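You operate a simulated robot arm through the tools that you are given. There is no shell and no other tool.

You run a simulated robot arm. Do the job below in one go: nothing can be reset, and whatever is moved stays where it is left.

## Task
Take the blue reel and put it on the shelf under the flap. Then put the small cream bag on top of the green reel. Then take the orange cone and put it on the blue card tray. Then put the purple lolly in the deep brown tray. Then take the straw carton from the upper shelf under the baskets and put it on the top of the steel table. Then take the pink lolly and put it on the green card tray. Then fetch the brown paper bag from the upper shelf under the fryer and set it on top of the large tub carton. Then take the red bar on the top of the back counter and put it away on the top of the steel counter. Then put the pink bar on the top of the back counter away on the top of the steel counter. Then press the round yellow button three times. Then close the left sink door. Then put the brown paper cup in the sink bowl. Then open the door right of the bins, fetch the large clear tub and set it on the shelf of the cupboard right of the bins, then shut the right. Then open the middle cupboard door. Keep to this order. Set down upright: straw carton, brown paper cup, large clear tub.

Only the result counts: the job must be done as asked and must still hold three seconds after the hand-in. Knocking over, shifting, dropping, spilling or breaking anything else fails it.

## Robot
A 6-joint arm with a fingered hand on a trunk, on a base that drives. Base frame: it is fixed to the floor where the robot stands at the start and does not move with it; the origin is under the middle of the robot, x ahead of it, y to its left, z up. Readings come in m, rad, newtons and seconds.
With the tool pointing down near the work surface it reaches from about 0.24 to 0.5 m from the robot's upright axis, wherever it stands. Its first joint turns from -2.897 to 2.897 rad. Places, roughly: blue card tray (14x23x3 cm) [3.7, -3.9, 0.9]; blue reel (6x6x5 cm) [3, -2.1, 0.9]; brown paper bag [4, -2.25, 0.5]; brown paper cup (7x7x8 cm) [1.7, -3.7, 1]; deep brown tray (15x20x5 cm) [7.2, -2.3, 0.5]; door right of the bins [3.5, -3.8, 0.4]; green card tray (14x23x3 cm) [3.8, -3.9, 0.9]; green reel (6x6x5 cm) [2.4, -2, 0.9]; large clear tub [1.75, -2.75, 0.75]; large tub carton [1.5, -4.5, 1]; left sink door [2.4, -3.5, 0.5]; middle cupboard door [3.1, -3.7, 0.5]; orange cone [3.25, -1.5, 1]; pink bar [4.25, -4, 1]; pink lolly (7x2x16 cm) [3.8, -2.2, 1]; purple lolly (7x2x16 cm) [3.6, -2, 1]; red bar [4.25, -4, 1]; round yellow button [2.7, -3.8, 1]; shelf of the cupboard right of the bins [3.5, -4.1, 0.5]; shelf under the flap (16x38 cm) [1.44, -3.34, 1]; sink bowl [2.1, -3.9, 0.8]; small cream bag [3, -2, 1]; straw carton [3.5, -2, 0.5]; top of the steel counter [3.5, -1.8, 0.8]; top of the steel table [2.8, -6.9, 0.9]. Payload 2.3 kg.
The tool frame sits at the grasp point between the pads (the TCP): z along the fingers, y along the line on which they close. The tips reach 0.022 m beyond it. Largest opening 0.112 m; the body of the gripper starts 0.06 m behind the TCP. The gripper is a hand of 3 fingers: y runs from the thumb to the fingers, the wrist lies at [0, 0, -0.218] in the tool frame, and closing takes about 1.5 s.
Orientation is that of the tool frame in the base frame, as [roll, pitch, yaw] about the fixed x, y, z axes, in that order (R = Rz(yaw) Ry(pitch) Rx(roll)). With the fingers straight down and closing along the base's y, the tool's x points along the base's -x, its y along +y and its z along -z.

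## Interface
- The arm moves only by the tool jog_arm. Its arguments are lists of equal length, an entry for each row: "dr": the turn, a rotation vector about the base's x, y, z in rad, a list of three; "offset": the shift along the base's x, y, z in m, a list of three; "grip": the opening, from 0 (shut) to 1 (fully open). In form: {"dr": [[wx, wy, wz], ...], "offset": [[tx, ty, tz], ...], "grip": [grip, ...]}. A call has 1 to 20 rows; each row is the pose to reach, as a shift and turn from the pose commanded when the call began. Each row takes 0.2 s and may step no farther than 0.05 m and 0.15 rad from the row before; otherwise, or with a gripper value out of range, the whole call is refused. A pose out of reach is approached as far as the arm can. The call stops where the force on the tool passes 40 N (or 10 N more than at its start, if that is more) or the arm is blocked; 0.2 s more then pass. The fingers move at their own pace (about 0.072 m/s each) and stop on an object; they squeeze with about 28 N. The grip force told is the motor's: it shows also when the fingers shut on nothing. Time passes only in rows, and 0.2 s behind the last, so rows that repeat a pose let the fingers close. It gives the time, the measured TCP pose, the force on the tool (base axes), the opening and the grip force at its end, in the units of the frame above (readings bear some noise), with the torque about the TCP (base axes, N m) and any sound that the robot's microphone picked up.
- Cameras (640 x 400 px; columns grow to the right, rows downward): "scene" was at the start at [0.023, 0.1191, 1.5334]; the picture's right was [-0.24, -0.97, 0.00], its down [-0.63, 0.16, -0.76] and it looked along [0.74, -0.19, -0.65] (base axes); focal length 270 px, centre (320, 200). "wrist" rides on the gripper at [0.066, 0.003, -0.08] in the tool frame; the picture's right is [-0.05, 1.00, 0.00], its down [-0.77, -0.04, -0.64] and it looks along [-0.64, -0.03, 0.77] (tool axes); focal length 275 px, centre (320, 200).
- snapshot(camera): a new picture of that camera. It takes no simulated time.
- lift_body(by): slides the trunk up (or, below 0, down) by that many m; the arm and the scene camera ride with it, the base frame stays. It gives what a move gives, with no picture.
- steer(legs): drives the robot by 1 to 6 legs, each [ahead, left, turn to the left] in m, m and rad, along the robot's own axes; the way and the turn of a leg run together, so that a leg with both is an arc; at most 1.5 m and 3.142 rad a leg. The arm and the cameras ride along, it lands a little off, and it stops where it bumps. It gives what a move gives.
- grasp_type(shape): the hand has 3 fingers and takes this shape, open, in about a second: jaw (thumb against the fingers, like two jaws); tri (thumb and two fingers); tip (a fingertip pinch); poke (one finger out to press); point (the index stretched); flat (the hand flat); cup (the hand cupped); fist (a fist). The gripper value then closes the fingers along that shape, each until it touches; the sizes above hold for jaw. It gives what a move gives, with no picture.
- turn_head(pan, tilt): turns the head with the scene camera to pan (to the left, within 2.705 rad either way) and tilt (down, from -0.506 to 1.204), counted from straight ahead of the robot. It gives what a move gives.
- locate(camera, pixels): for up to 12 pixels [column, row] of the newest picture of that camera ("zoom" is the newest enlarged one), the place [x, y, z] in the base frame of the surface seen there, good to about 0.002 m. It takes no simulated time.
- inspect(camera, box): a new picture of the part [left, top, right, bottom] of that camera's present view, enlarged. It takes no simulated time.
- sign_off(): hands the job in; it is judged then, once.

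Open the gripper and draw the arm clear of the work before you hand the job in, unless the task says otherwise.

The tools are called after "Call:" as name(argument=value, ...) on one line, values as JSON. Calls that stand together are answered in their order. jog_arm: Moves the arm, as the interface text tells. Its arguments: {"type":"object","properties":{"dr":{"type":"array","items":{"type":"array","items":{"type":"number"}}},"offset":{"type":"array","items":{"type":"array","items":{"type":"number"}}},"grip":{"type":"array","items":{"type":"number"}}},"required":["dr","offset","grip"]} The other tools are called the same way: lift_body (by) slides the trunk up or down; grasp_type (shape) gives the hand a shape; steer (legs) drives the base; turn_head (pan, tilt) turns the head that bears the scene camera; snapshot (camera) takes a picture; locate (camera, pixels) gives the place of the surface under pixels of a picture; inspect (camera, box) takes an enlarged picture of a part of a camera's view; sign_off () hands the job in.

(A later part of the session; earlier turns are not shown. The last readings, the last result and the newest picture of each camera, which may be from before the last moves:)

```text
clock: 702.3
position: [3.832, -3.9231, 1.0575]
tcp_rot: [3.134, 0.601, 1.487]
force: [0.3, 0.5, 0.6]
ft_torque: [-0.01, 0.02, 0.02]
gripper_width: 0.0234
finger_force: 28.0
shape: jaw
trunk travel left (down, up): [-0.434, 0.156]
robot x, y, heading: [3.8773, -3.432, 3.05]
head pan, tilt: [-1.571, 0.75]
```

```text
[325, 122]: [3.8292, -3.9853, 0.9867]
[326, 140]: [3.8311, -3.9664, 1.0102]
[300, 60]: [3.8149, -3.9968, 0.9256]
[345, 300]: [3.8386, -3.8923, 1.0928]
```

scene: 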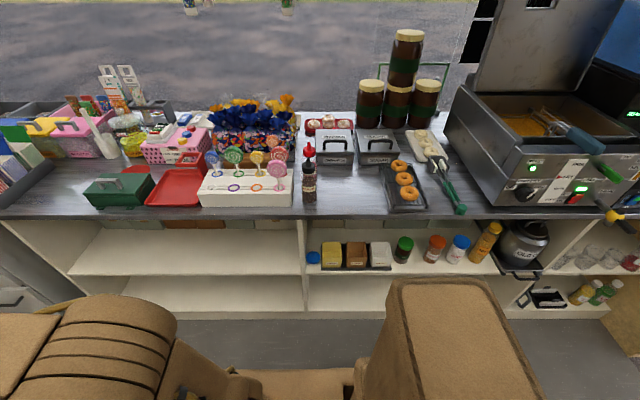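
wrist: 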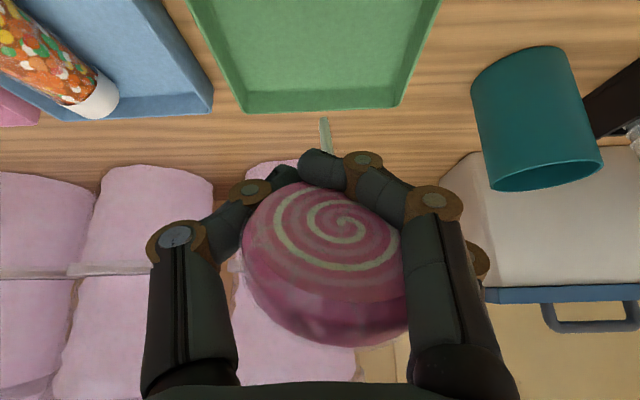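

The tip is 6 cm above the tray floor at (3.829,−3.987). I lower the trunk to touch down.

Call:
lift_body(by=-0.058)

Call:
jog_arm(dr=[[0, 0, 0], [0, 0, 0], [0, 0, 0], [0, 0, 0]], offset=[[0, 0.008, -0.012], [0, 0.016, -0.024], [0, 0.024, -0.035], [0, 0.03, -0.044]], grip=[0, 0, 0, 0])

Call:
snapshot(camera="wrist")

Call:
locate(camera="wrist", pixels=[[325, 122], [326, 140], [345, 220], [345, 300], [320, 100], [300, 60]])

```text
clock: 703.3
position: [3.8311, -3.9239, 0.9999]
tcp_rot: [3.135, 0.599, 1.49]
force: [-0.2, 0.2, 3.1]
ft_torque: [-0.23, 0.04, -0.03]
gripper_width: 0.0233
finger_force: 27.8
shape: jaw
trunk travel left (down, up): [-0.376, 0.214]
robot x, y, heading: [3.8792, -3.4292, 3.057]
head pan, tilt: [-1.571, 0.75]
```

```text
clock: 704.3
position: [3.832, -3.8934, 0.9558]
tcp_rot: [3.134, 0.601, 1.488]
force: [0.3, -0.6, 2.6]
ft_torque: [-0.4, -0.01, 0.07]
gripper_width: 0.0209
finger_force: 28.2
shape: jaw
trunk travel left (down, up): [-0.376, 0.214]
robot x, y, heading: [3.8781, -3.4317, 3.058]
head pan, tilt: [-1.571, 0.75]
```

```text
taken
```

wrist: 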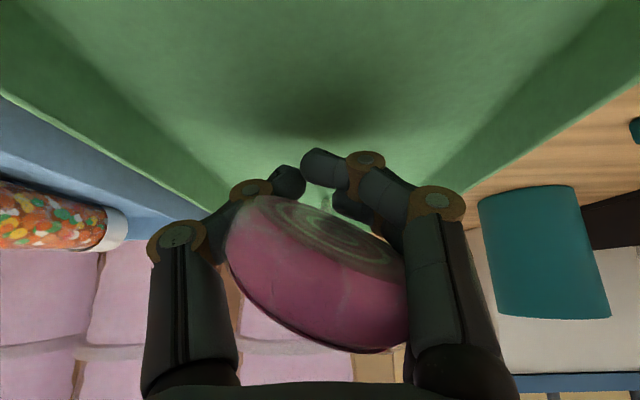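

```text
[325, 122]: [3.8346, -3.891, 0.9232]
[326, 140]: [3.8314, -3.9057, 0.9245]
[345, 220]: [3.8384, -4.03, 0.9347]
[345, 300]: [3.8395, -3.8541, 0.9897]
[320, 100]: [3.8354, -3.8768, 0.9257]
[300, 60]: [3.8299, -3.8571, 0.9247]
```

The lolly lies nearly flat with its foot at the far end. I open the hand to let it settle.

Call:
jog_arm(dr=[[0, 0, 0], [0, 0, 0], [0, 0, 0], [0, 0, 0], [0, 0, 0], [0, 0, 0]], offset=[[0, 0, 0], [0, 0, 0], [0, 0, 0], [0, 0, 0], [0, 0, 0], [0, 0, 0]], grip=[0.2, 0.4, 0.6, 0.8, 0.9, 0.9])

Call:
snapshot(camera="wrist")

```text
clock: 705.7
position: [3.8318, -3.8939, 0.9552]
tcp_rot: [3.135, 0.601, 1.486]
force: [0.1, -0.2, -0.9]
ft_torque: [0.02, -0.03, 0.01]
gripper_width: 0.1005
finger_force: 0.0
shape: jaw
trunk travel left (down, up): [-0.376, 0.214]
robot x, y, heading: [3.882, -3.4283, 3.053]
head pan, tilt: [-1.571, 0.75]
```

```text
taken
```

wrist: 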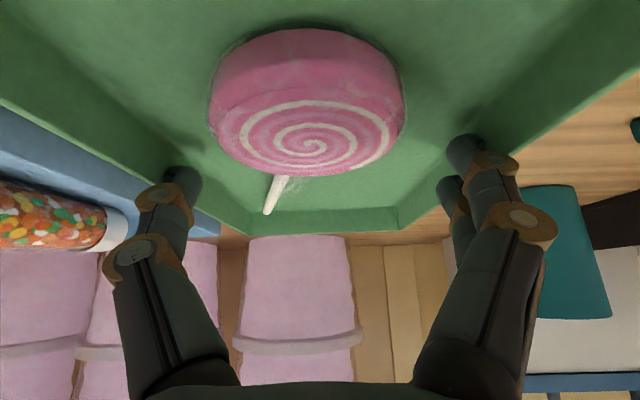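

The pink lolly lies in the green tray between the fingers. I lift the hand straight up and back off.

Call:
lift_body(by=0.15)

Call:
steer(legs=[[0, -0.4, 0]])

Call:
turn_head(pan=1.57, tilt=0.8)

Call:
snapshot(camera="scene")

Call:
snapshot(camera="wrist")

```text
clock: 707.4
position: [3.8313, -3.8943, 1.105]
tcp_rot: [3.135, 0.602, 1.487]
force: [-0.2, -0.3, 0.0]
ft_torque: [-0.02, -0.04, 0.01]
gripper_width: 0.1003
finger_force: 0.1
shape: jaw
trunk travel left (down, up): [-0.526, 0.064]
robot x, y, heading: [3.8794, -3.4316, 3.055]
head pan, tilt: [-1.571, 0.75]
```

```text
clock: 709.9
position: [3.8655, -3.4951, 1.1057]
tcp_rot: [3.135, 0.601, 1.488]
force: [-0.4, 0.2, -0.8]
ft_torque: [-0.01, 0.03, -0.01]
gripper_width: 0.1008
finger_force: 0.0
shape: jaw
trunk travel left (down, up): [-0.526, 0.064]
robot x, y, heading: [3.9161, -3.0327, 3.056]
head pan, tilt: [-1.571, 0.75]
```

```text
clock: 712.6
position: [3.8661, -3.4954, 1.1056]
tcp_rot: [3.136, 0.6, 1.487]
force: [-1.1, 0.0, 0.3]
ft_torque: [0.02, 0.01, 0.06]
gripper_width: 0.1005
finger_force: 0.0
shape: jaw
trunk travel left (down, up): [-0.526, 0.064]
robot x, y, heading: [3.9156, -3.0307, 3.051]
head pan, tilt: [1.571, 0.799]
```

```text
taken
```

scene: 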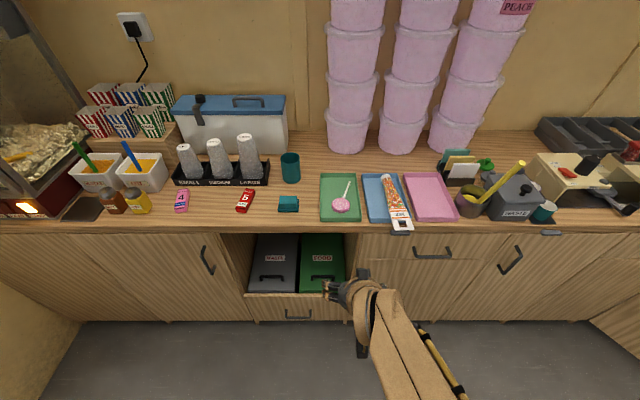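

```text
taken
```

wrist: 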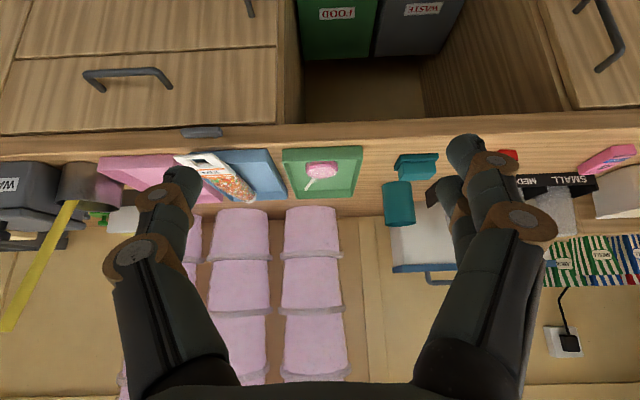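

Pink lolly is in the green tray. Next the brown bag: I straighten the hand, fold the arm to the front, and look at the shelf under the fryer.

Call:
jog_arm(dr=[[0.1, -0.0085, 0], [0.2, -0.017, 0], [0.3, -0.0256, 0], [0.4, -0.034, 0], [0.5, -0.0427, 0], [0.6, -0.051, 0]], offset=[[0.003, 0.035, 0], [0.006, 0.07, 0], [0.009, 0.105, 0], [0.012, 0.14, 0], [0.015, 0.17, 0], [0.018, 0.19, 0]], grip=[0.6, 0.6, 0.6, 0.6, 0.6, 0.6])

Call:
jog_arm(dr=[[0, 0, -0.143], [0, 0, -0.286], [0, 0, -0.428], [0, 0, -0.571], [0, 0, -0.714], [0, 0, -0.857], [0, 0, -1.0], [0, 0, -1.142], [0, 0, -1.285], [0, 0, -1.428], [0, 0, -1.571]], offset=[[-0.045, -0.003, 0], [-0.09, 0.007, 0], [-0.132, 0.025, 0], [-0.171, 0.049, 0], [-0.205, 0.079, 0], [-0.233, 0.115, 0], [-0.2555, 0.155, 0], [-0.2705, 0.198, 0], [-0.278, 0.243, 0], [-0.278, 0.2885, 0], [-0.278, 0.2885, 0]], grip=[0.6, 0.6, 0.6, 0.6, 0.6, 0.6, 0.6, 0.6, 0.6, 0.6, 0.6])

Call:
lift_body(by=-0.35)

Call:
turn_head(pan=-1.57, tilt=0.7)

Call:
snapshot(camera="scene")

Call:
inspect(camera="scene", box=[270, 150, 420, 260])

```text
clock: 714.0
position: [3.8841, -3.3061, 1.1046]
tcp_rot: [3.134, -0.004, 1.487]
force: [0.6, 0.1, 0.2]
ft_torque: [-0.02, 0.02, 0.01]
gripper_width: 0.0676
finger_force: 0.1
shape: jaw
trunk travel left (down, up): [-0.526, 0.064]
robot x, y, heading: [3.9147, -3.0327, 3.051]
head pan, tilt: [1.571, 0.799]
```

```text
clock: 716.4
position: [3.6061, -3.0178, 1.1059]
tcp_rot: [3.135, -0.002, -0.084]
force: [0.8, -1.0, 0.2]
ft_torque: [0.02, 0.01, 0.0]
gripper_width: 0.0673
finger_force: 0.0
shape: jaw
trunk travel left (down, up): [-0.526, 0.064]
robot x, y, heading: [3.9136, -3.0328, 3.057]
head pan, tilt: [1.571, 0.799]
```

```text
clock: 719.8
position: [3.6057, -3.0158, 0.7546]
tcp_rot: [3.133, -0.002, -0.082]
force: [0.4, 0.0, -0.1]
ft_torque: [0.07, -0.03, -0.01]
gripper_width: 0.0678
finger_force: 0.1
shape: jaw
trunk travel left (down, up): [-0.176, 0.414]
robot x, y, heading: [3.9165, -3.0355, 3.051]
head pan, tilt: [1.571, 0.799]
```

```text
clock: 722.5
position: [3.6055, -3.0179, 0.7545]
tcp_rot: [3.133, -0.002, -0.084]
force: [-0.8, -0.7, 0.3]
ft_torque: [0.03, 0.01, 0.0]
gripper_width: 0.0676
finger_force: 0.0
shape: jaw
trunk travel left (down, up): [-0.176, 0.414]
robot x, y, heading: [3.9146, -3.035, 3.054]
head pan, tilt: [-1.571, 0.7]
```

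```text
taken
```

scene: 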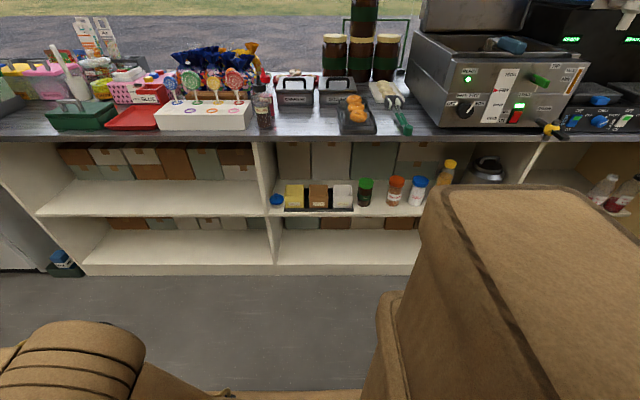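

```text
3.64 times, centred on (345, 205) of scene
```

zoom: 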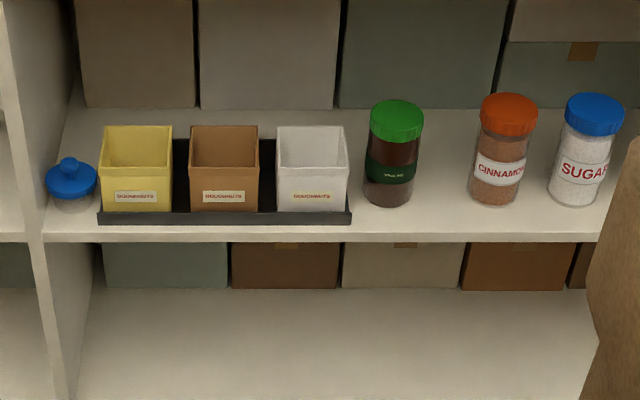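

The brown open bag stands between the yellow and white ones; I locate its edges and the gaps.

Call:
locate(camera="zoom", pixels=[[193, 160], [257, 160], [168, 160], [280, 160], [225, 205], [225, 160], [225, 130], [193, 130], [257, 130], [225, 215], [183, 205], [265, 205]])

Call:
inspect(camera="scene", box=[285, 170, 365, 225])

```text
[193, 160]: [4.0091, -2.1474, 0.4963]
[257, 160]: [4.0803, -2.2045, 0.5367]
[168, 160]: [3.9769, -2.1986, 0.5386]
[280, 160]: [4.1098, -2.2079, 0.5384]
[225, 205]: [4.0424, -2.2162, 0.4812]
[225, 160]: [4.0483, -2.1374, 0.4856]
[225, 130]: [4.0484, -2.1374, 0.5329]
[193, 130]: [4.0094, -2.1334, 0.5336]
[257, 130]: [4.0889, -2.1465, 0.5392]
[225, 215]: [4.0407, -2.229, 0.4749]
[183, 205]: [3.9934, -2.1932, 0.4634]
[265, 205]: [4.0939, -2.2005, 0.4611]
```

```text
7.27 times, centred on (325, 198) of scene
```

zoom: 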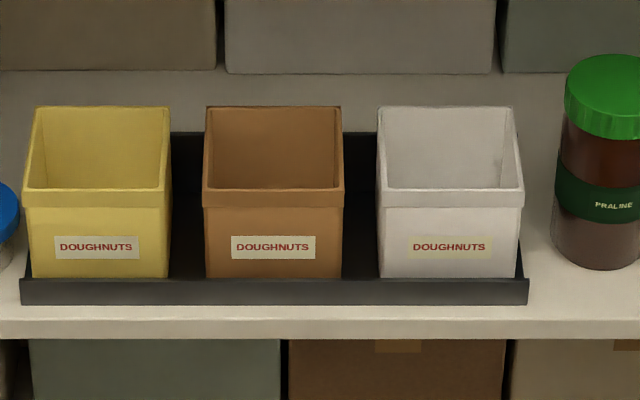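

I measure the gaps precisely along the front-top edges.

Call:
locate(camera="zoom", pixels=[[206, 198], [342, 198], [168, 198], [380, 198], [208, 270], [339, 270], [166, 270], [384, 270], [210, 110], [338, 110], [168, 112], [380, 112]])

```text
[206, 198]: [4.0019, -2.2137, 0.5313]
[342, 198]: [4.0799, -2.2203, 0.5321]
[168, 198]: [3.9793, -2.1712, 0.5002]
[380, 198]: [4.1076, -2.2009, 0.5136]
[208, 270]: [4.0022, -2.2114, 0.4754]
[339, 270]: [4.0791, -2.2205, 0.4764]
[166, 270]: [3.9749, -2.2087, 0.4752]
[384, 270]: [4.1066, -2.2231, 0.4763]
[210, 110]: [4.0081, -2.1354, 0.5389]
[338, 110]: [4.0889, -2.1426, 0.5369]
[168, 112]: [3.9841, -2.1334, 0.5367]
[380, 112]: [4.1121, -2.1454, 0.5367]
```

Bag: x 4.001–4.081 front, y −2.216…−2.139, gaps 2.3/2.6 cm. I set the base, lower the trunk, swing right and tilt the hand to near horizontal.

Call:
steer(legs=[[-0.065, 0.03, 0]])

Call:
lift_body(by=-0.15)

Call:
jog_arm(dr=[[0, 0, -0.131], [0, 0, -0.262], [0, 0, -0.393], [0, 0, -0.524], [0, 0, -0.654], [0, 0, -0.785], [0, 0, -0.916], [0, 0, -1.047], [0, 0, -1.178], [0, 0, -1.309], [0, 0, -1.44], [0, 0, -1.571]], offset=[[0.005, 0.035, 0], [0.015, 0.069, 0], [0.029, 0.102, 0], [0.047, 0.132, 0], [0.069, 0.16, 0], [0.094, 0.185, 0], [0.121, 0.207, 0], [0.152, 0.225, 0], [0.184, 0.239, 0], [0.218, 0.249, 0], [0.253, 0.254, 0], [0.299, 0.255, 0]], grip=[0.6, 0.6, 0.6, 0.6, 0.6, 0.6, 0.6, 0.6, 0.6, 0.6, 0.6, 0.6])

Call:
jog_arm(dr=[[0.12, -0.0102, 0], [0.24, -0.0204, 0], [0.36, -0.0307, 0], [0.48, -0.041, 0], [0.6, -0.051, 0], [0.72, -0.061, 0], [0.84, -0.0715, 0], [0.96, -0.0817, 0], [1.08, -0.092, 0], [1.2, -0.102, 0]], offset=[[0.003, 0.04, 0], [0.006, 0.08, 0], [0.009, 0.12, 0], [0.013, 0.16, -0.01], [0.016, 0.2, -0.02], [0.019, 0.23, -0.03], [0.022, 0.26, -0.04], [0.024, 0.29, -0.055], [0.026, 0.32, -0.07], [0.03, 0.345, -0.085]], grip=[0.79, 0.79, 0.79, 0.79, 0.79, 0.79, 0.79, 0.79, 0.79, 0.79])

Call:
snapshot(camera="wrist")

```text
clock: 723.5
position: [3.6686, -3.0525, 0.7552]
tcp_rot: [3.134, -0.002, -0.083]
force: [-0.3, -0.7, 0.5]
ft_torque: [0.01, 0.01, -0.02]
gripper_width: 0.0677
finger_force: 0.2
shape: jaw
trunk travel left (down, up): [-0.176, 0.414]
robot x, y, heading: [3.971, -3.0676, 3.053]
head pan, tilt: [-1.571, 0.7]
```

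```text
clock: 725.3
position: [3.6678, -3.0531, 0.6054]
tcp_rot: [3.134, -0.003, -0.083]
force: [0.6, 0.5, 0.4]
ft_torque: [0.02, -0.01, 0.01]
gripper_width: 0.0677
finger_force: 0.1
shape: jaw
trunk travel left (down, up): [-0.026, 0.564]
robot x, y, heading: [3.9773, -3.0701, 3.053]
head pan, tilt: [-1.571, 0.7]
```

```text
clock: 727.9
position: [3.9685, -2.7978, 0.6053]
tcp_rot: [3.133, -0.002, -1.657]
force: [0.8, -0.3, -0.1]
ft_torque: [-0.01, -0.01, 0.0]
gripper_width: 0.0675
finger_force: 0.1
shape: jaw
trunk travel left (down, up): [-0.026, 0.564]
robot x, y, heading: [3.9789, -3.0725, 3.052]
head pan, tilt: [-1.571, 0.7]
```

```text
clock: 730.1
position: [4.0006, -2.431, 0.5171]
tcp_rot: [3.137, 1.202, -1.655]
force: [0.2, -0.5, 0.2]
ft_torque: [-0.02, 0.02, 0.0]
gripper_width: 0.0884
finger_force: 0.1
shape: jaw
out of reach, approached as far as the arm can: row 8, 9, 10
trunk travel left (down, up): [-0.026, 0.564]
robot x, y, heading: [3.9763, -3.0683, 3.054]
head pan, tilt: [-1.571, 0.7]
```

```text
taken
```

wrist: 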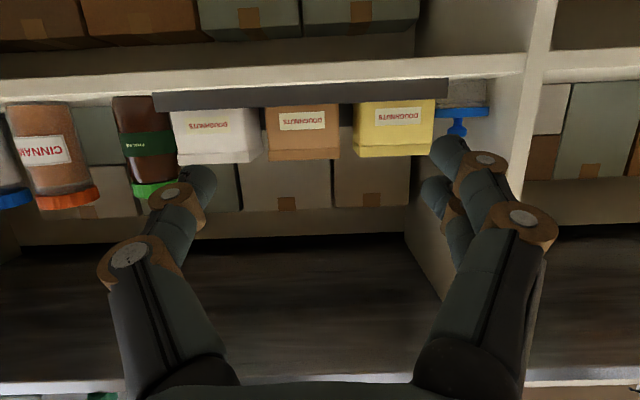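

Hand is level with the bags. I move toward the brown bag: first 0.16 m and 2.2 cm sideways, then check.

Call:
steer(legs=[[-0.022, -0.16, 0]])

Call:
snapshot(camera="wrist")

Call:
inspect(camera="wrist", box=[140, 0, 500, 220])

Call:
locate(camera="wrist", pixels=[[320, 100], [320, 140], [250, 130], [390, 130]])

```text
clock: 731.5
position: [4.0371, -2.2719, 0.518]
tcp_rot: [3.135, 1.202, -1.654]
force: [-0.8, 0.1, 0.5]
ft_torque: [-0.04, -0.01, -0.02]
gripper_width: 0.0882
finger_force: 0.0
shape: jaw
trunk travel left (down, up): [-0.026, 0.564]
robot x, y, heading: [4.0092, -2.9133, 3.055]
head pan, tilt: [-1.571, 0.7]
```

```text
taken
```

wrist: 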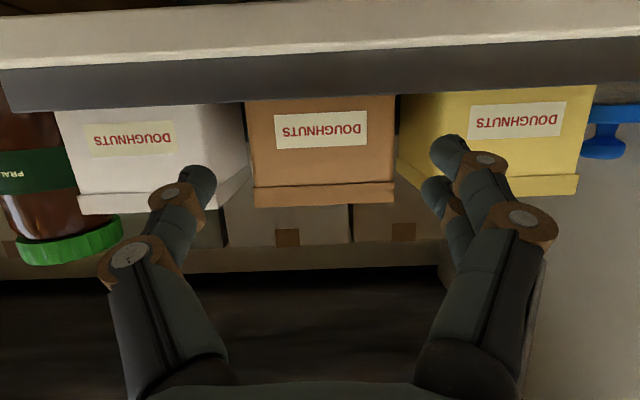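

```text
1.78 times, centred on (320, 110) of wrist
```

zoom: 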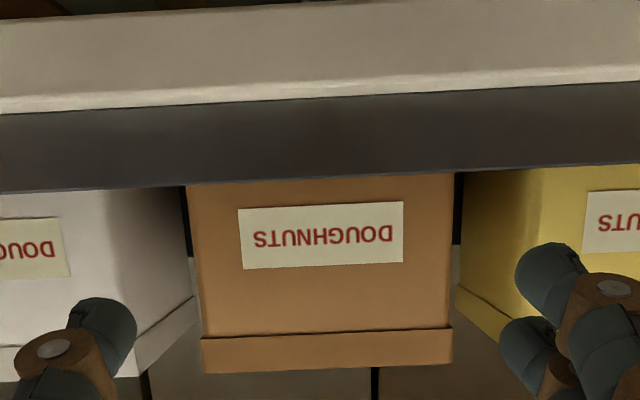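

```text
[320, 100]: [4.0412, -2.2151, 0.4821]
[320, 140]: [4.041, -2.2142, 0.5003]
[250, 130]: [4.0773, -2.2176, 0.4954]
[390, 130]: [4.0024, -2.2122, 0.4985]
```

Bag is centred (column 320). I narrow the opening slightly and advance 5.5 cm so the fingertips enter the gaps.

Call:
jog_arm(dr=[[0, 0, 0], [0, 0, 0], [0, 0, 0]], offset=[[0, 0, -0.002], [0, 0, -0.005], [0, 0, -0.005]], grip=[0.76, 0.76, 0.76])

Call:
steer(legs=[[0, -0.055, 0]])

Call:
snapshot(camera="wrist")

```text
clock: 732.3
position: [4.0371, -2.2715, 0.5113]
tcp_rot: [3.137, 1.202, -1.653]
force: [0.0, 0.4, 0.1]
ft_torque: [-0.02, 0.01, -0.01]
gripper_width: 0.0856
finger_force: 0.1
shape: jaw
trunk travel left (down, up): [-0.026, 0.564]
robot x, y, heading: [4.0112, -2.9122, 3.054]
head pan, tilt: [-1.571, 0.7]
```

```text
clock: 733.3
position: [4.0411, -2.2177, 0.5126]
tcp_rot: [3.134, 1.203, -1.655]
force: [0.5, 0.4, -0.5]
ft_torque: [0.02, 0.03, 0.02]
gripper_width: 0.0854
finger_force: 0.1
shape: jaw
trunk travel left (down, up): [-0.026, 0.564]
robot x, y, heading: [4.0189, -2.8568, 3.057]
head pan, tilt: [-1.571, 0.7]
```

```text
taken
```

wrist: 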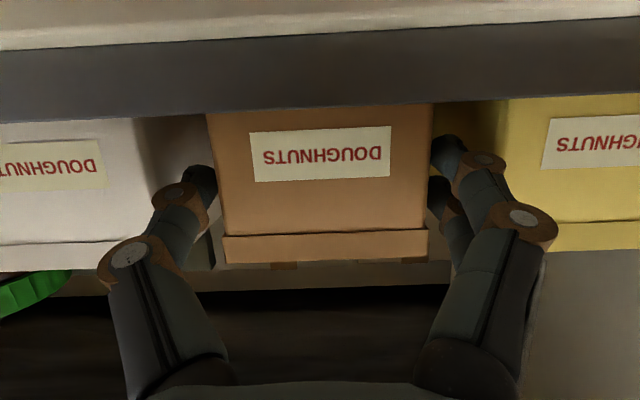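

The fingertips are entering both gaps cleanly. 3.5 cm further, then close.

Call:
steer(legs=[[0, -0.035, 0]])

Call:
snapshot(camera="wrist")

Call:
jog_arm(dr=[[0, 0, 0], [0, 0, 0], [0, 0, 0], [0, 0, 0]], offset=[[0, 0, 0], [0, 0, 0], [0, 0, 0], [0, 0, 0]], grip=[0.6, 0.4, 0, 0])

Call:
snapshot(camera="wrist")

```text
clock: 734.1
position: [4.0445, -2.1815, 0.5123]
tcp_rot: [3.135, 1.203, -1.654]
force: [0.2, -0.6, -0.3]
ft_torque: [-0.01, -0.01, 0.0]
gripper_width: 0.0856
finger_force: 0.1
shape: jaw
trunk travel left (down, up): [-0.026, 0.564]
robot x, y, heading: [4.0164, -2.82, 3.049]
head pan, tilt: [-1.571, 0.7]
```

```text
taken
```

wrist: 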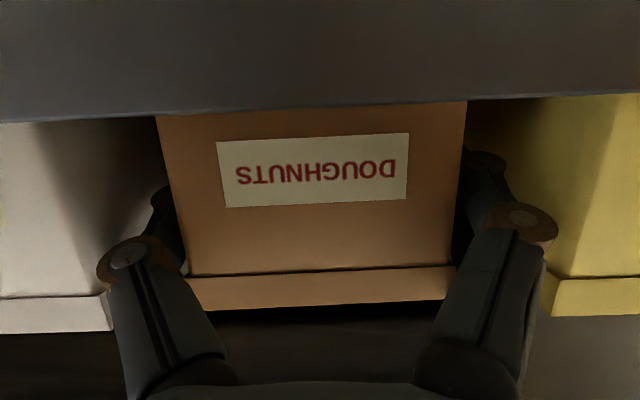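

```text
clock: 735.1
position: [4.0447, -2.1812, 0.5129]
tcp_rot: [3.136, 1.201, -1.653]
force: [0.2, -0.9, 0.7]
ft_torque: [-0.01, -0.05, -0.02]
gripper_width: 0.0771
finger_force: 13.8
shape: jaw
trunk travel left (down, up): [-0.026, 0.564]
robot x, y, heading: [4.0205, -2.8182, 3.052]
head pan, tilt: [-1.571, 0.7]
```

```text
taken
```

wrist: 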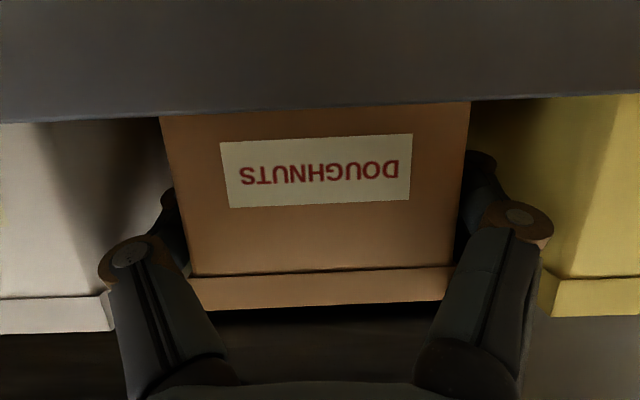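

Gripped at 0.077 m. I wait a moment for full force and lift 5 cm with the trunk.

Call:
jog_arm(dr=[[0, 0, 0], [0, 0, 0]], offset=[[0, 0, 0], [0, 0, 0]], grip=[0, 0])

Call:
lift_body(by=0.05)

Call:
snapshot(camera="wrist")

```text
clock: 735.7
position: [4.0424, -2.1817, 0.5126]
tcp_rot: [3.136, 1.201, -1.653]
force: [-0.5, 0.3, 0.2]
ft_torque: [0.0, -0.02, 0.01]
gripper_width: 0.0772
finger_force: 13.9
shape: jaw
trunk travel left (down, up): [-0.026, 0.564]
robot x, y, heading: [4.0194, -2.8233, 3.057]
head pan, tilt: [-1.571, 0.7]
```

```text
clock: 736.7
position: [4.0425, -2.1818, 0.5636]
tcp_rot: [3.137, 1.2, -1.654]
force: [0.9, -0.8, 0.3]
ft_torque: [0.0, -0.02, -0.03]
gripper_width: 0.0772
finger_force: 13.1
shape: jaw
trunk travel left (down, up): [-0.076, 0.514]
robot x, y, heading: [4.0183, -2.8209, 3.055]
head pan, tilt: [-1.571, 0.7]
```

```text
taken
```

wrist: 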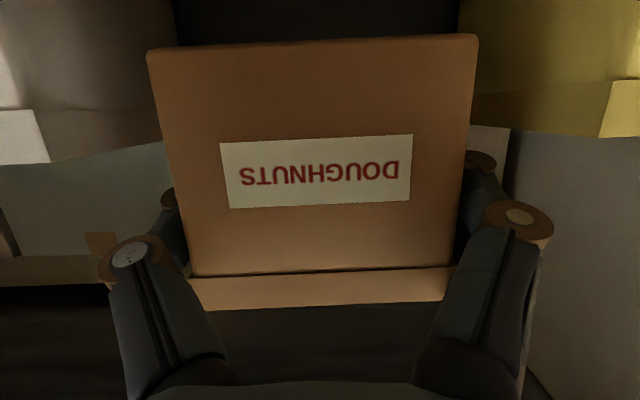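

The bag is up. I raise 2 cm more and retreat from the shelf.

Call:
lift_body(by=0.02)

Call:
steer(legs=[[0, 0.3, 0]])

Call:
snapshot(camera="wrist")

Call:
inspect(camera="scene", box=[200, 90, 440, 270])

```text
clock: 737.3
position: [4.0441, -2.1812, 0.5822]
tcp_rot: [3.139, 1.201, -1.653]
force: [-0.1, -0.2, 0.2]
ft_torque: [0.0, -0.01, -0.01]
gripper_width: 0.0771
finger_force: 14.3
shape: jaw
trunk travel left (down, up): [-0.096, 0.494]
robot x, y, heading: [4.0228, -2.8211, 3.057]
head pan, tilt: [-1.571, 0.7]
```

```text
clock: 739.4
position: [4.0185, -2.4778, 0.5821]
tcp_rot: [3.137, 1.2, -1.654]
force: [-0.3, 0.3, -0.3]
ft_torque: [0.01, 0.02, -0.01]
gripper_width: 0.0773
finger_force: 13.9
shape: jaw
trunk travel left (down, up): [-0.096, 0.494]
robot x, y, heading: [3.9936, -3.1157, 3.057]
head pan, tilt: [-1.571, 0.7]
```

```text
taken
```

wrist: 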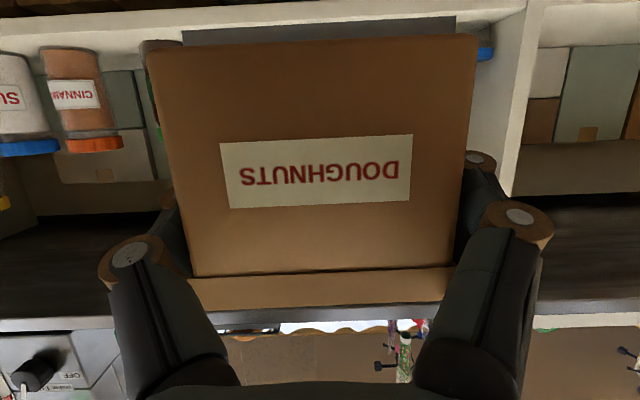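

```text
2.22 times, centred on (320, 180) of scene
```

zoom: 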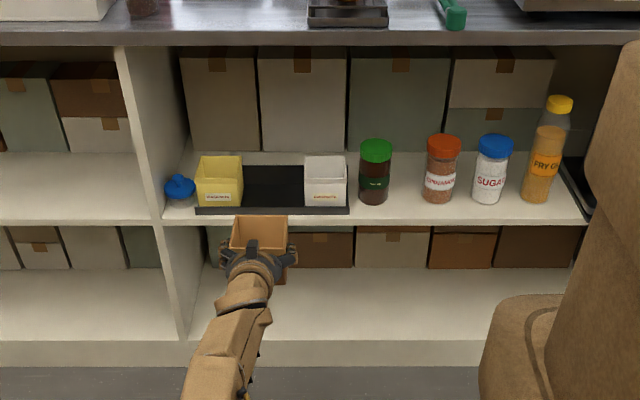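

Bag taken, neighbours undisturbed. I fold the arm to the front for the drive out to the rack behind the stall.

Call:
jog_arm(dr=[[-0.12, 0.0102, 0], [-0.24, 0.0204, 0], [-0.36, 0.0307, 0], [-0.48, 0.041, 0], [-0.6, 0.051, 0], [-0.72, 0.061, 0], [-0.84, 0.0715, 0], [-0.96, 0.0817, 0], [-1.08, 0.092, 0], [-1.2, 0.102, 0]], offset=[[-0.003, -0.03, 0.01], [-0.006, -0.06, 0.02], [-0.009, -0.09, 0.03], [-0.012, -0.12, 0.045], [-0.014, -0.15, 0.06], [-0.016, -0.18, 0.075], [-0.018, -0.22, 0.09], [-0.022, -0.26, 0.1], [-0.025, -0.3, 0.1], [-0.028, -0.34, 0.1]], grip=[0, 0, 0, 0, 0, 0, 0, 0, 0, 0])

Call:
lift_body(by=0.25)

Call:
jog_arm(dr=[[0, 0, 0.131], [0, 0, 0.262], [0, 0, 0.393], [0, 0, 0.524], [0, 0, 0.654], [0, 0, 0.785], [0, 0, 0.916], [0, 0, 1.047], [0, 0, 1.178], [0, 0, 1.309], [0, 0, 1.44], [0, 0, 1.571]], offset=[[-0.035, -0.001, 0], [-0.068, -0.006, 0], [-0.101, -0.016, 0], [-0.133, -0.031, 0], [-0.162, -0.048, 0], [-0.189, -0.07, 0], [-0.213, -0.094, 0], [-0.234, -0.122, 0], [-0.251, -0.151, 0], [-0.265, -0.183, 0], [-0.274, -0.216, 0], [-0.279, -0.25, 0]], grip=[0, 0, 0, 0, 0, 0, 0, 0, 0, 0, 0, 0])

Call:
snapshot(camera="wrist")

```text
clock: 741.6
position: [3.9902, -2.818, 0.6833]
tcp_rot: [3.134, -0.004, -1.654]
force: [0.0, 0.4, -0.2]
ft_torque: [0.03, 0.0, -0.03]
gripper_width: 0.0771
finger_force: 14.2
shape: jaw
out of reach, approached as far as the arm can: row 1, 2
trunk travel left (down, up): [-0.096, 0.494]
robot x, y, heading: [3.993, -3.1156, 3.054]
head pan, tilt: [-1.571, 0.7]
```

```text
clock: 744.1
position: [3.9906, -2.818, 0.9328]
tcp_rot: [3.135, -0.003, -1.656]
force: [0.2, -0.7, 0.6]
ft_torque: [0.02, -0.02, 0.01]
gripper_width: 0.077
finger_force: 14.0
shape: jaw
trunk travel left (down, up): [-0.346, 0.244]
robot x, y, heading: [3.9938, -3.1165, 3.052]
head pan, tilt: [-1.571, 0.7]
```

```text
clock: 746.7
position: [3.7105, -3.068, 0.9329]
tcp_rot: [3.134, -0.001, -0.081]
force: [0.6, 0.0, -0.8]
ft_torque: [-0.02, 0.03, -0.02]
gripper_width: 0.0771
finger_force: 14.1
shape: jaw
trunk travel left (down, up): [-0.346, 0.244]
robot x, y, heading: [3.9932, -3.118, 3.052]
head pan, tilt: [-1.571, 0.7]
```

```text
taken
```

wrist: 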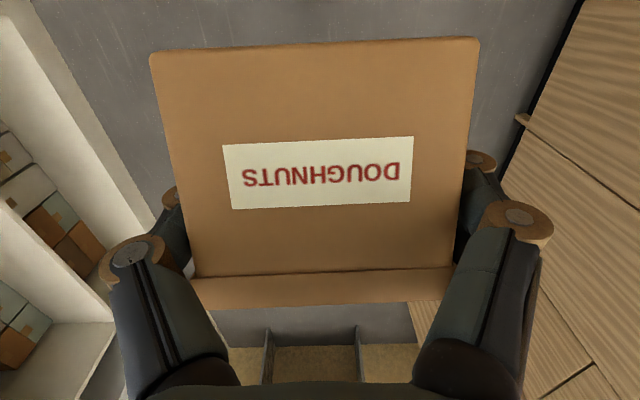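

I drive out and around to the yard behind the stall.

Call:
steer(legs=[[-1.2885, -0.264, 0]])

Call:
steer(legs=[[-1.1, 0.0, 0], [0, 1.41, 0], [0.368, 1.15, 0]])

Call:
steer(legs=[[1.349, 0.071, 0], [1.349, 0.071, 0], [1.349, 0.071, 0]])

Call:
turn_head(pan=-1.57, tilt=0.4)

Call:
snapshot(camera="scene")

```text
clock: 753.3
position: [5.0092, -2.9158, 0.9335]
tcp_rot: [3.135, -0.002, -0.088]
force: [-0.6, 0.2, -0.9]
ft_torque: [0.02, 0.01, 0.0]
gripper_width: 0.077
finger_force: 14.5
shape: jaw
trunk travel left (down, up): [-0.346, 0.244]
robot x, y, heading: [5.2947, -2.9704, 3.05]
head pan, tilt: [-1.571, 0.7]
```

```text
clock: 771.3
position: [5.5272, -5.5426, 0.9327]
tcp_rot: [3.134, -0.002, -0.071]
force: [0.5, -0.2, -0.4]
ft_torque: [0.01, 0.03, -0.01]
gripper_width: 0.077
finger_force: 14.0
shape: jaw
trunk travel left (down, up): [-0.346, 0.244]
robot x, y, heading: [5.8108, -5.5872, 3.065]
head pan, tilt: [-1.571, 0.7]
```

```text
clock: 790.8
position: [1.4571, -5.433, 0.9337]
tcp_rot: [3.134, -0.002, -0.075]
force: [-0.6, -0.2, -0.8]
ft_torque: [-0.03, 0.0, 0.0]
gripper_width: 0.077
finger_force: 14.3
shape: jaw
trunk travel left (down, up): [-0.346, 0.244]
robot x, y, heading: [1.7404, -5.4788, 3.06]
head pan, tilt: [-1.571, 0.7]
```

```text
clock: 791.6
position: [1.4584, -5.4323, 0.9327]
tcp_rot: [3.135, -0.002, -0.075]
force: [-0.1, 0.5, 0.0]
ft_torque: [-0.01, 0.04, 0.01]
gripper_width: 0.0771
finger_force: 14.3
shape: jaw
trunk travel left (down, up): [-0.346, 0.244]
robot x, y, heading: [1.7436, -5.4789, 3.062]
head pan, tilt: [-1.571, 0.4]
```

```text
taken
```

scene: 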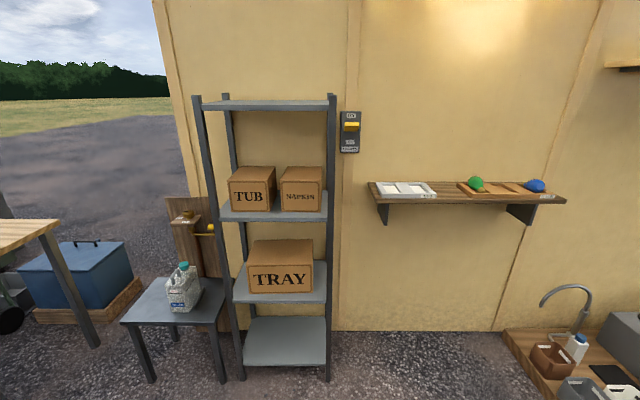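

The TUB carton is at (252,188). I locate its top, the shelf above, and the posts.

Call:
inspect(camera="scene", box=[190, 90, 350, 230])

Call:
locate(camera="zoom", pixels=[[165, 375], [320, 365], [250, 330], [190, 310], [335, 305], [200, 345], [320, 340], [250, 420], [300, 55], [100, 65], [555, 300], [380, 340]])

```text
2.86 times, centred on (270, 160) of scene
```

zoom: 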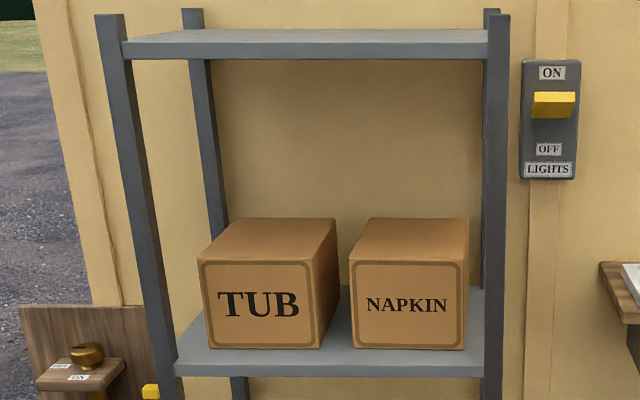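

```text
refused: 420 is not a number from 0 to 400
```

Call:
locate(camera="zoom", pixels=[[205, 256], [305, 258], [260, 240], [235, 222], [330, 222], [260, 345], [260, 260], [300, 52], [130, 55], [115, 200], [495, 200], [355, 300]])

```text
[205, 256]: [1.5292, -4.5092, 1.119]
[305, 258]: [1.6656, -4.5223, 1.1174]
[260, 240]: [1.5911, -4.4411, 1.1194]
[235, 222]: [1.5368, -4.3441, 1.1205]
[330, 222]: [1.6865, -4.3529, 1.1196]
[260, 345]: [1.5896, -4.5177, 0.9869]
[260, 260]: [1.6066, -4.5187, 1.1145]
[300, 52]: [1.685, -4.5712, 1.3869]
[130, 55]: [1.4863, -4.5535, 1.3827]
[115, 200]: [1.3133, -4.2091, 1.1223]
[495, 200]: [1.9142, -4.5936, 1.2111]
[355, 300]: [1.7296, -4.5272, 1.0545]
```

TUB top: z 1.1195, x 1.527–1.67, y −4.515…−4.34; shelf above at 1.38. I check the small table with the bottle left of the rack.

Call:
locate(camera="scene", pixels=[[125, 318], [222, 318], [150, 282], [222, 282], [150, 375], [225, 375], [185, 285], [328, 375], [245, 365]])

```text
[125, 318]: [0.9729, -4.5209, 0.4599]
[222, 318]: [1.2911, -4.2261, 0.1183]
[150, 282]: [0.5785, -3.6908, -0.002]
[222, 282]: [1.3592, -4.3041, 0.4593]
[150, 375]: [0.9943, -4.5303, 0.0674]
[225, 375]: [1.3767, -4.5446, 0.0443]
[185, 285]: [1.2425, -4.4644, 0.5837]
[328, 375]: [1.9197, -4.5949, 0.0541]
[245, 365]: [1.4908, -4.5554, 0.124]
```

Clear. I raise the trunk fully, swing the arm right and tilt the hand to horizontal, at a distance from the rack.

Call:
lift_body(by=0.24)

Call:
jog_arm(dr=[[0, 0, -0.131], [0, 0, -0.262], [0, 0, -0.393], [0, 0, -0.524], [0, 0, -0.654], [0, 0, -0.785], [0, 0, -0.916], [0, 0, -1.047], [0, 0, -1.178], [0, 0, -1.309], [0, 0, -1.44], [0, 0, -1.571]], offset=[[0.005, 0.035, 0], [0.015, 0.069, 0], [0.029, 0.102, 0], [0.047, 0.132, 0], [0.069, 0.16, 0], [0.094, 0.185, 0], [0.121, 0.207, 0], [0.152, 0.225, 0], [0.184, 0.239, 0], [0.218, 0.249, 0], [0.253, 0.254, 0], [0.299, 0.255, 0]], grip=[0, 0, 0, 0, 0, 0, 0, 0, 0, 0, 0, 0])

Call:
jog_arm(dr=[[0.12, -0.0102, 0], [0.24, -0.0204, 0], [0.36, -0.0307, 0], [0.48, -0.041, 0], [0.6, -0.051, 0], [0.72, -0.061, 0], [0.84, -0.0715, 0], [0.96, -0.0817, 0], [1.08, -0.092, 0], [1.2, -0.102, 0]], offset=[[0.003, 0.04, 0], [0.006, 0.08, 0], [0.009, 0.12, 0], [0.013, 0.16, 0], [0.016, 0.2, 0], [0.019, 0.235, 0], [0.022, 0.265, 0], [0.024, 0.295, 0], [0.026, 0.32, 0], [0.03, 0.34, 0]], grip=[0, 0, 0, 0, 0, 0, 0, 0, 0, 0])

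Call:
snapshot(camera="scene")

Call:
snapshot(camera="wrist")

```text
clock: 794.1
position: [1.4574, -5.4338, 1.1733]
tcp_rot: [3.135, -0.001, -0.075]
force: [0.3, -1.2, -0.7]
ft_torque: [0.0, 0.0, -0.01]
gripper_width: 0.0769
finger_force: 13.9
shape: jaw
trunk travel left (down, up): [-0.586, 0.004]
robot x, y, heading: [1.7426, -5.4808, 3.057]
head pan, tilt: [-1.571, 0.4]
```

```text
clock: 796.7
position: [1.7593, -5.1781, 1.1725]
tcp_rot: [3.134, -0.003, -1.648]
force: [0.1, 0.4, 0.0]
ft_torque: [0.0, -0.01, 0.02]
gripper_width: 0.0771
finger_force: 14.5
shape: jaw
trunk travel left (down, up): [-0.586, 0.004]
robot x, y, heading: [1.7404, -5.4816, 3.062]
head pan, tilt: [-1.571, 0.4]
```

```text
clock: 798.9
position: [1.7863, -4.8373, 1.1717]
tcp_rot: [-3.125, 1.201, -1.63]
force: [0.3, -0.4, -0.1]
ft_torque: [0.0, -0.03, 0.01]
gripper_width: 0.0769
finger_force: 14.3
shape: jaw
trunk travel left (down, up): [-0.586, 0.004]
robot x, y, heading: [1.7364, -5.4796, 3.063]
head pan, tilt: [-1.571, 0.4]
```

```text
taken
```

scene: 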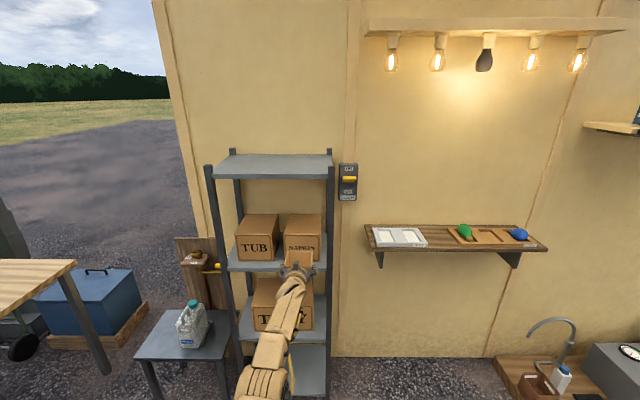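

```text
taken
```

wrist: 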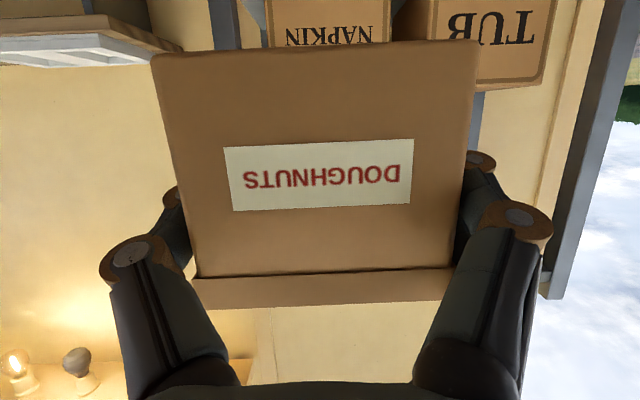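

I lift the hand 1.5 cm, move 0.217 m along to line up with the TUB carton, then check.

Call:
jog_arm(dr=[[0, 0, 0], [0, 0, 0]], offset=[[0, 0, 0.01], [0, 0, 0.018]], grip=[0, 0])

Call:
steer(legs=[[0.217, 0, 0], [0, -0.2, 0]])

Call:
snapshot(camera="wrist")

Call:
inspect(camera="scene", box=[180, 80, 420, 280])

```text
clock: 799.5
position: [1.7878, -4.8398, 1.1913]
tcp_rot: [-3.126, 1.2, -1.631]
force: [-0.6, 0.0, 0.3]
ft_torque: [-0.04, -0.02, 0.01]
gripper_width: 0.0767
finger_force: 14.1
shape: jaw
trunk travel left (down, up): [-0.586, 0.004]
robot x, y, heading: [1.7396, -5.4817, 3.056]
head pan, tilt: [-1.571, 0.4]
```

```text
clock: 802.4
position: [1.5858, -4.6218, 1.1911]
tcp_rot: [-3.127, 1.2, -1.629]
force: [0.4, -0.5, -0.9]
ft_torque: [-0.03, 0.02, -0.02]
gripper_width: 0.0768
finger_force: 14.0
shape: jaw
trunk travel left (down, up): [-0.586, 0.004]
robot x, y, heading: [1.5374, -5.2663, 3.061]
head pan, tilt: [-1.571, 0.4]
```

```text
taken
```

wrist: 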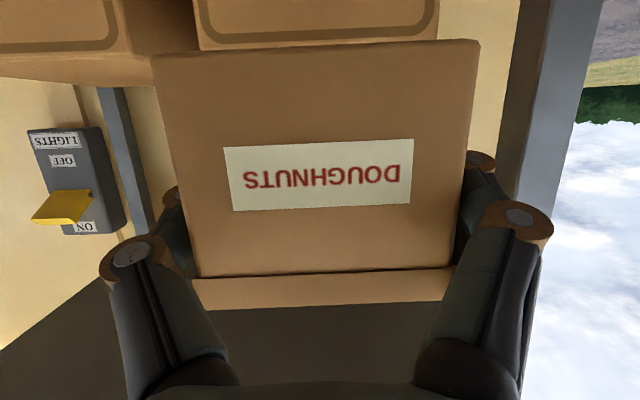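

```text
2.00 times, centred on (300, 180) of scene
```

zoom: 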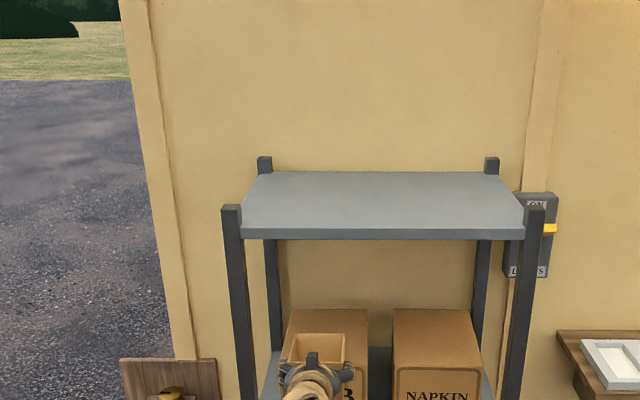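

Aligned. I drive the last 0.18 m so the bag is over the TUB carton.

Call:
steer(legs=[[0, -0.18, 0]])

Call:
snapshot(camera="wrist")

Call:
inspect(camera="scene", box=[180, 140, 420, 340])

```text
clock: 803.9
position: [1.6005, -4.4434, 1.19]
tcp_rot: [-3.127, 1.2, -1.629]
force: [-0.3, -0.5, -1.2]
ft_torque: [-0.02, 0.02, -0.01]
gripper_width: 0.0766
finger_force: 14.4
shape: jaw
trunk travel left (down, up): [-0.586, 0.004]
robot x, y, heading: [1.5543, -5.0832, 3.061]
head pan, tilt: [-1.571, 0.4]
```

```text
taken
```

wrist: 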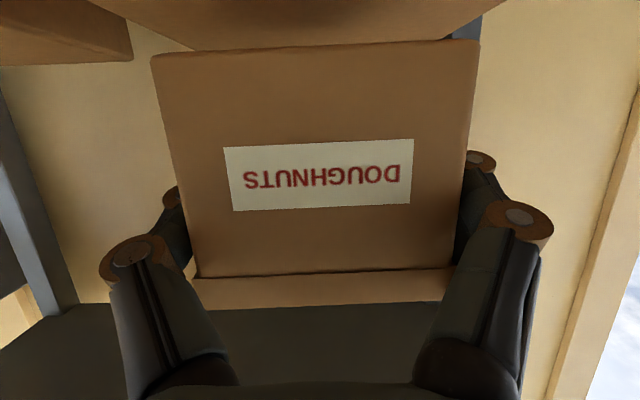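

```text
2.00 times, centred on (300, 240) of scene
```

zoom: 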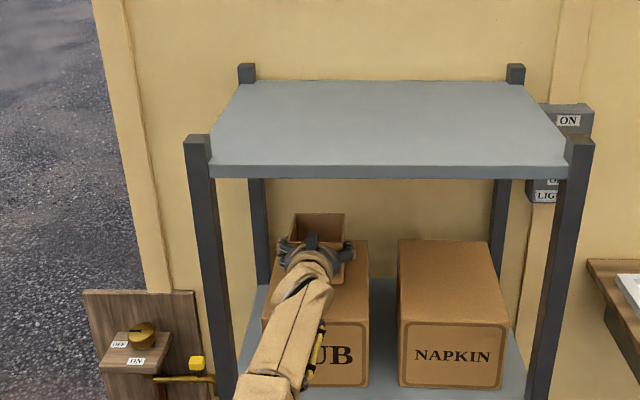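

The bag is above the carton. I lower in steps until contact.

Call:
jog_arm(dr=[[0, 0, 0], [0, 0, 0], [0, 0, 0], [0, 0, 0]], offset=[[0, 0, -0.008], [0, 0, -0.015], [0, 0, -0.019], [0, 0, -0.021]], grip=[0, 0, 0, 0])

```text
clock: 804.9
position: [1.5987, -4.441, 1.1705]
tcp_rot: [-3.127, 1.203, -1.629]
force: [0.5, -0.2, -0.1]
ft_torque: [-0.02, 0.0, 0.01]
gripper_width: 0.0765
finger_force: 14.0
shape: jaw
trunk travel left (down, up): [-0.586, 0.004]
robot x, y, heading: [1.5569, -5.081, 3.067]
head pan, tilt: [-1.571, 0.4]
```

Call:
jog_arm(dr=[[0, 0, 0], [0, 0, 0], [0, 0, 0]], offset=[[0, 0, -0.002], [0, 0, -0.004], [0, 0, -0.005]], grip=[0, 0, 0])

Call:
inspect(camera="wrist", box=[120, 0, 520, 140])

```text
clock: 805.7
position: [1.5999, -4.4439, 1.168]
tcp_rot: [-3.125, 1.205, -1.629]
force: [0.9, 2.8, 11.5]
ft_torque: [0.18, 0.18, 0.01]
gripper_width: 0.0767
finger_force: 14.3
shape: jaw
trunk travel left (down, up): [-0.586, 0.004]
robot x, y, heading: [1.5503, -5.0838, 3.065]
head pan, tilt: [-1.571, 0.4]
```

```text
1.60 times, centred on (320, 70) of wrist
```

zoom: 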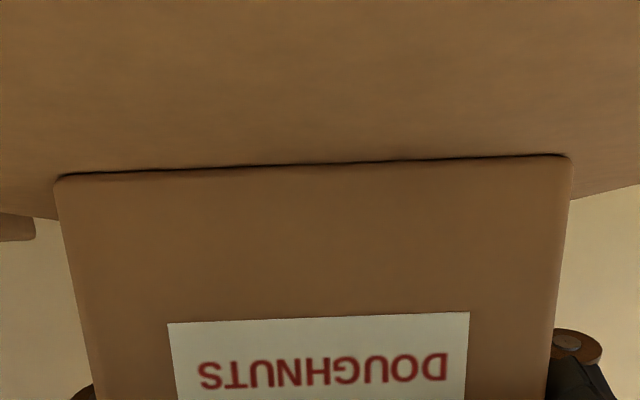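

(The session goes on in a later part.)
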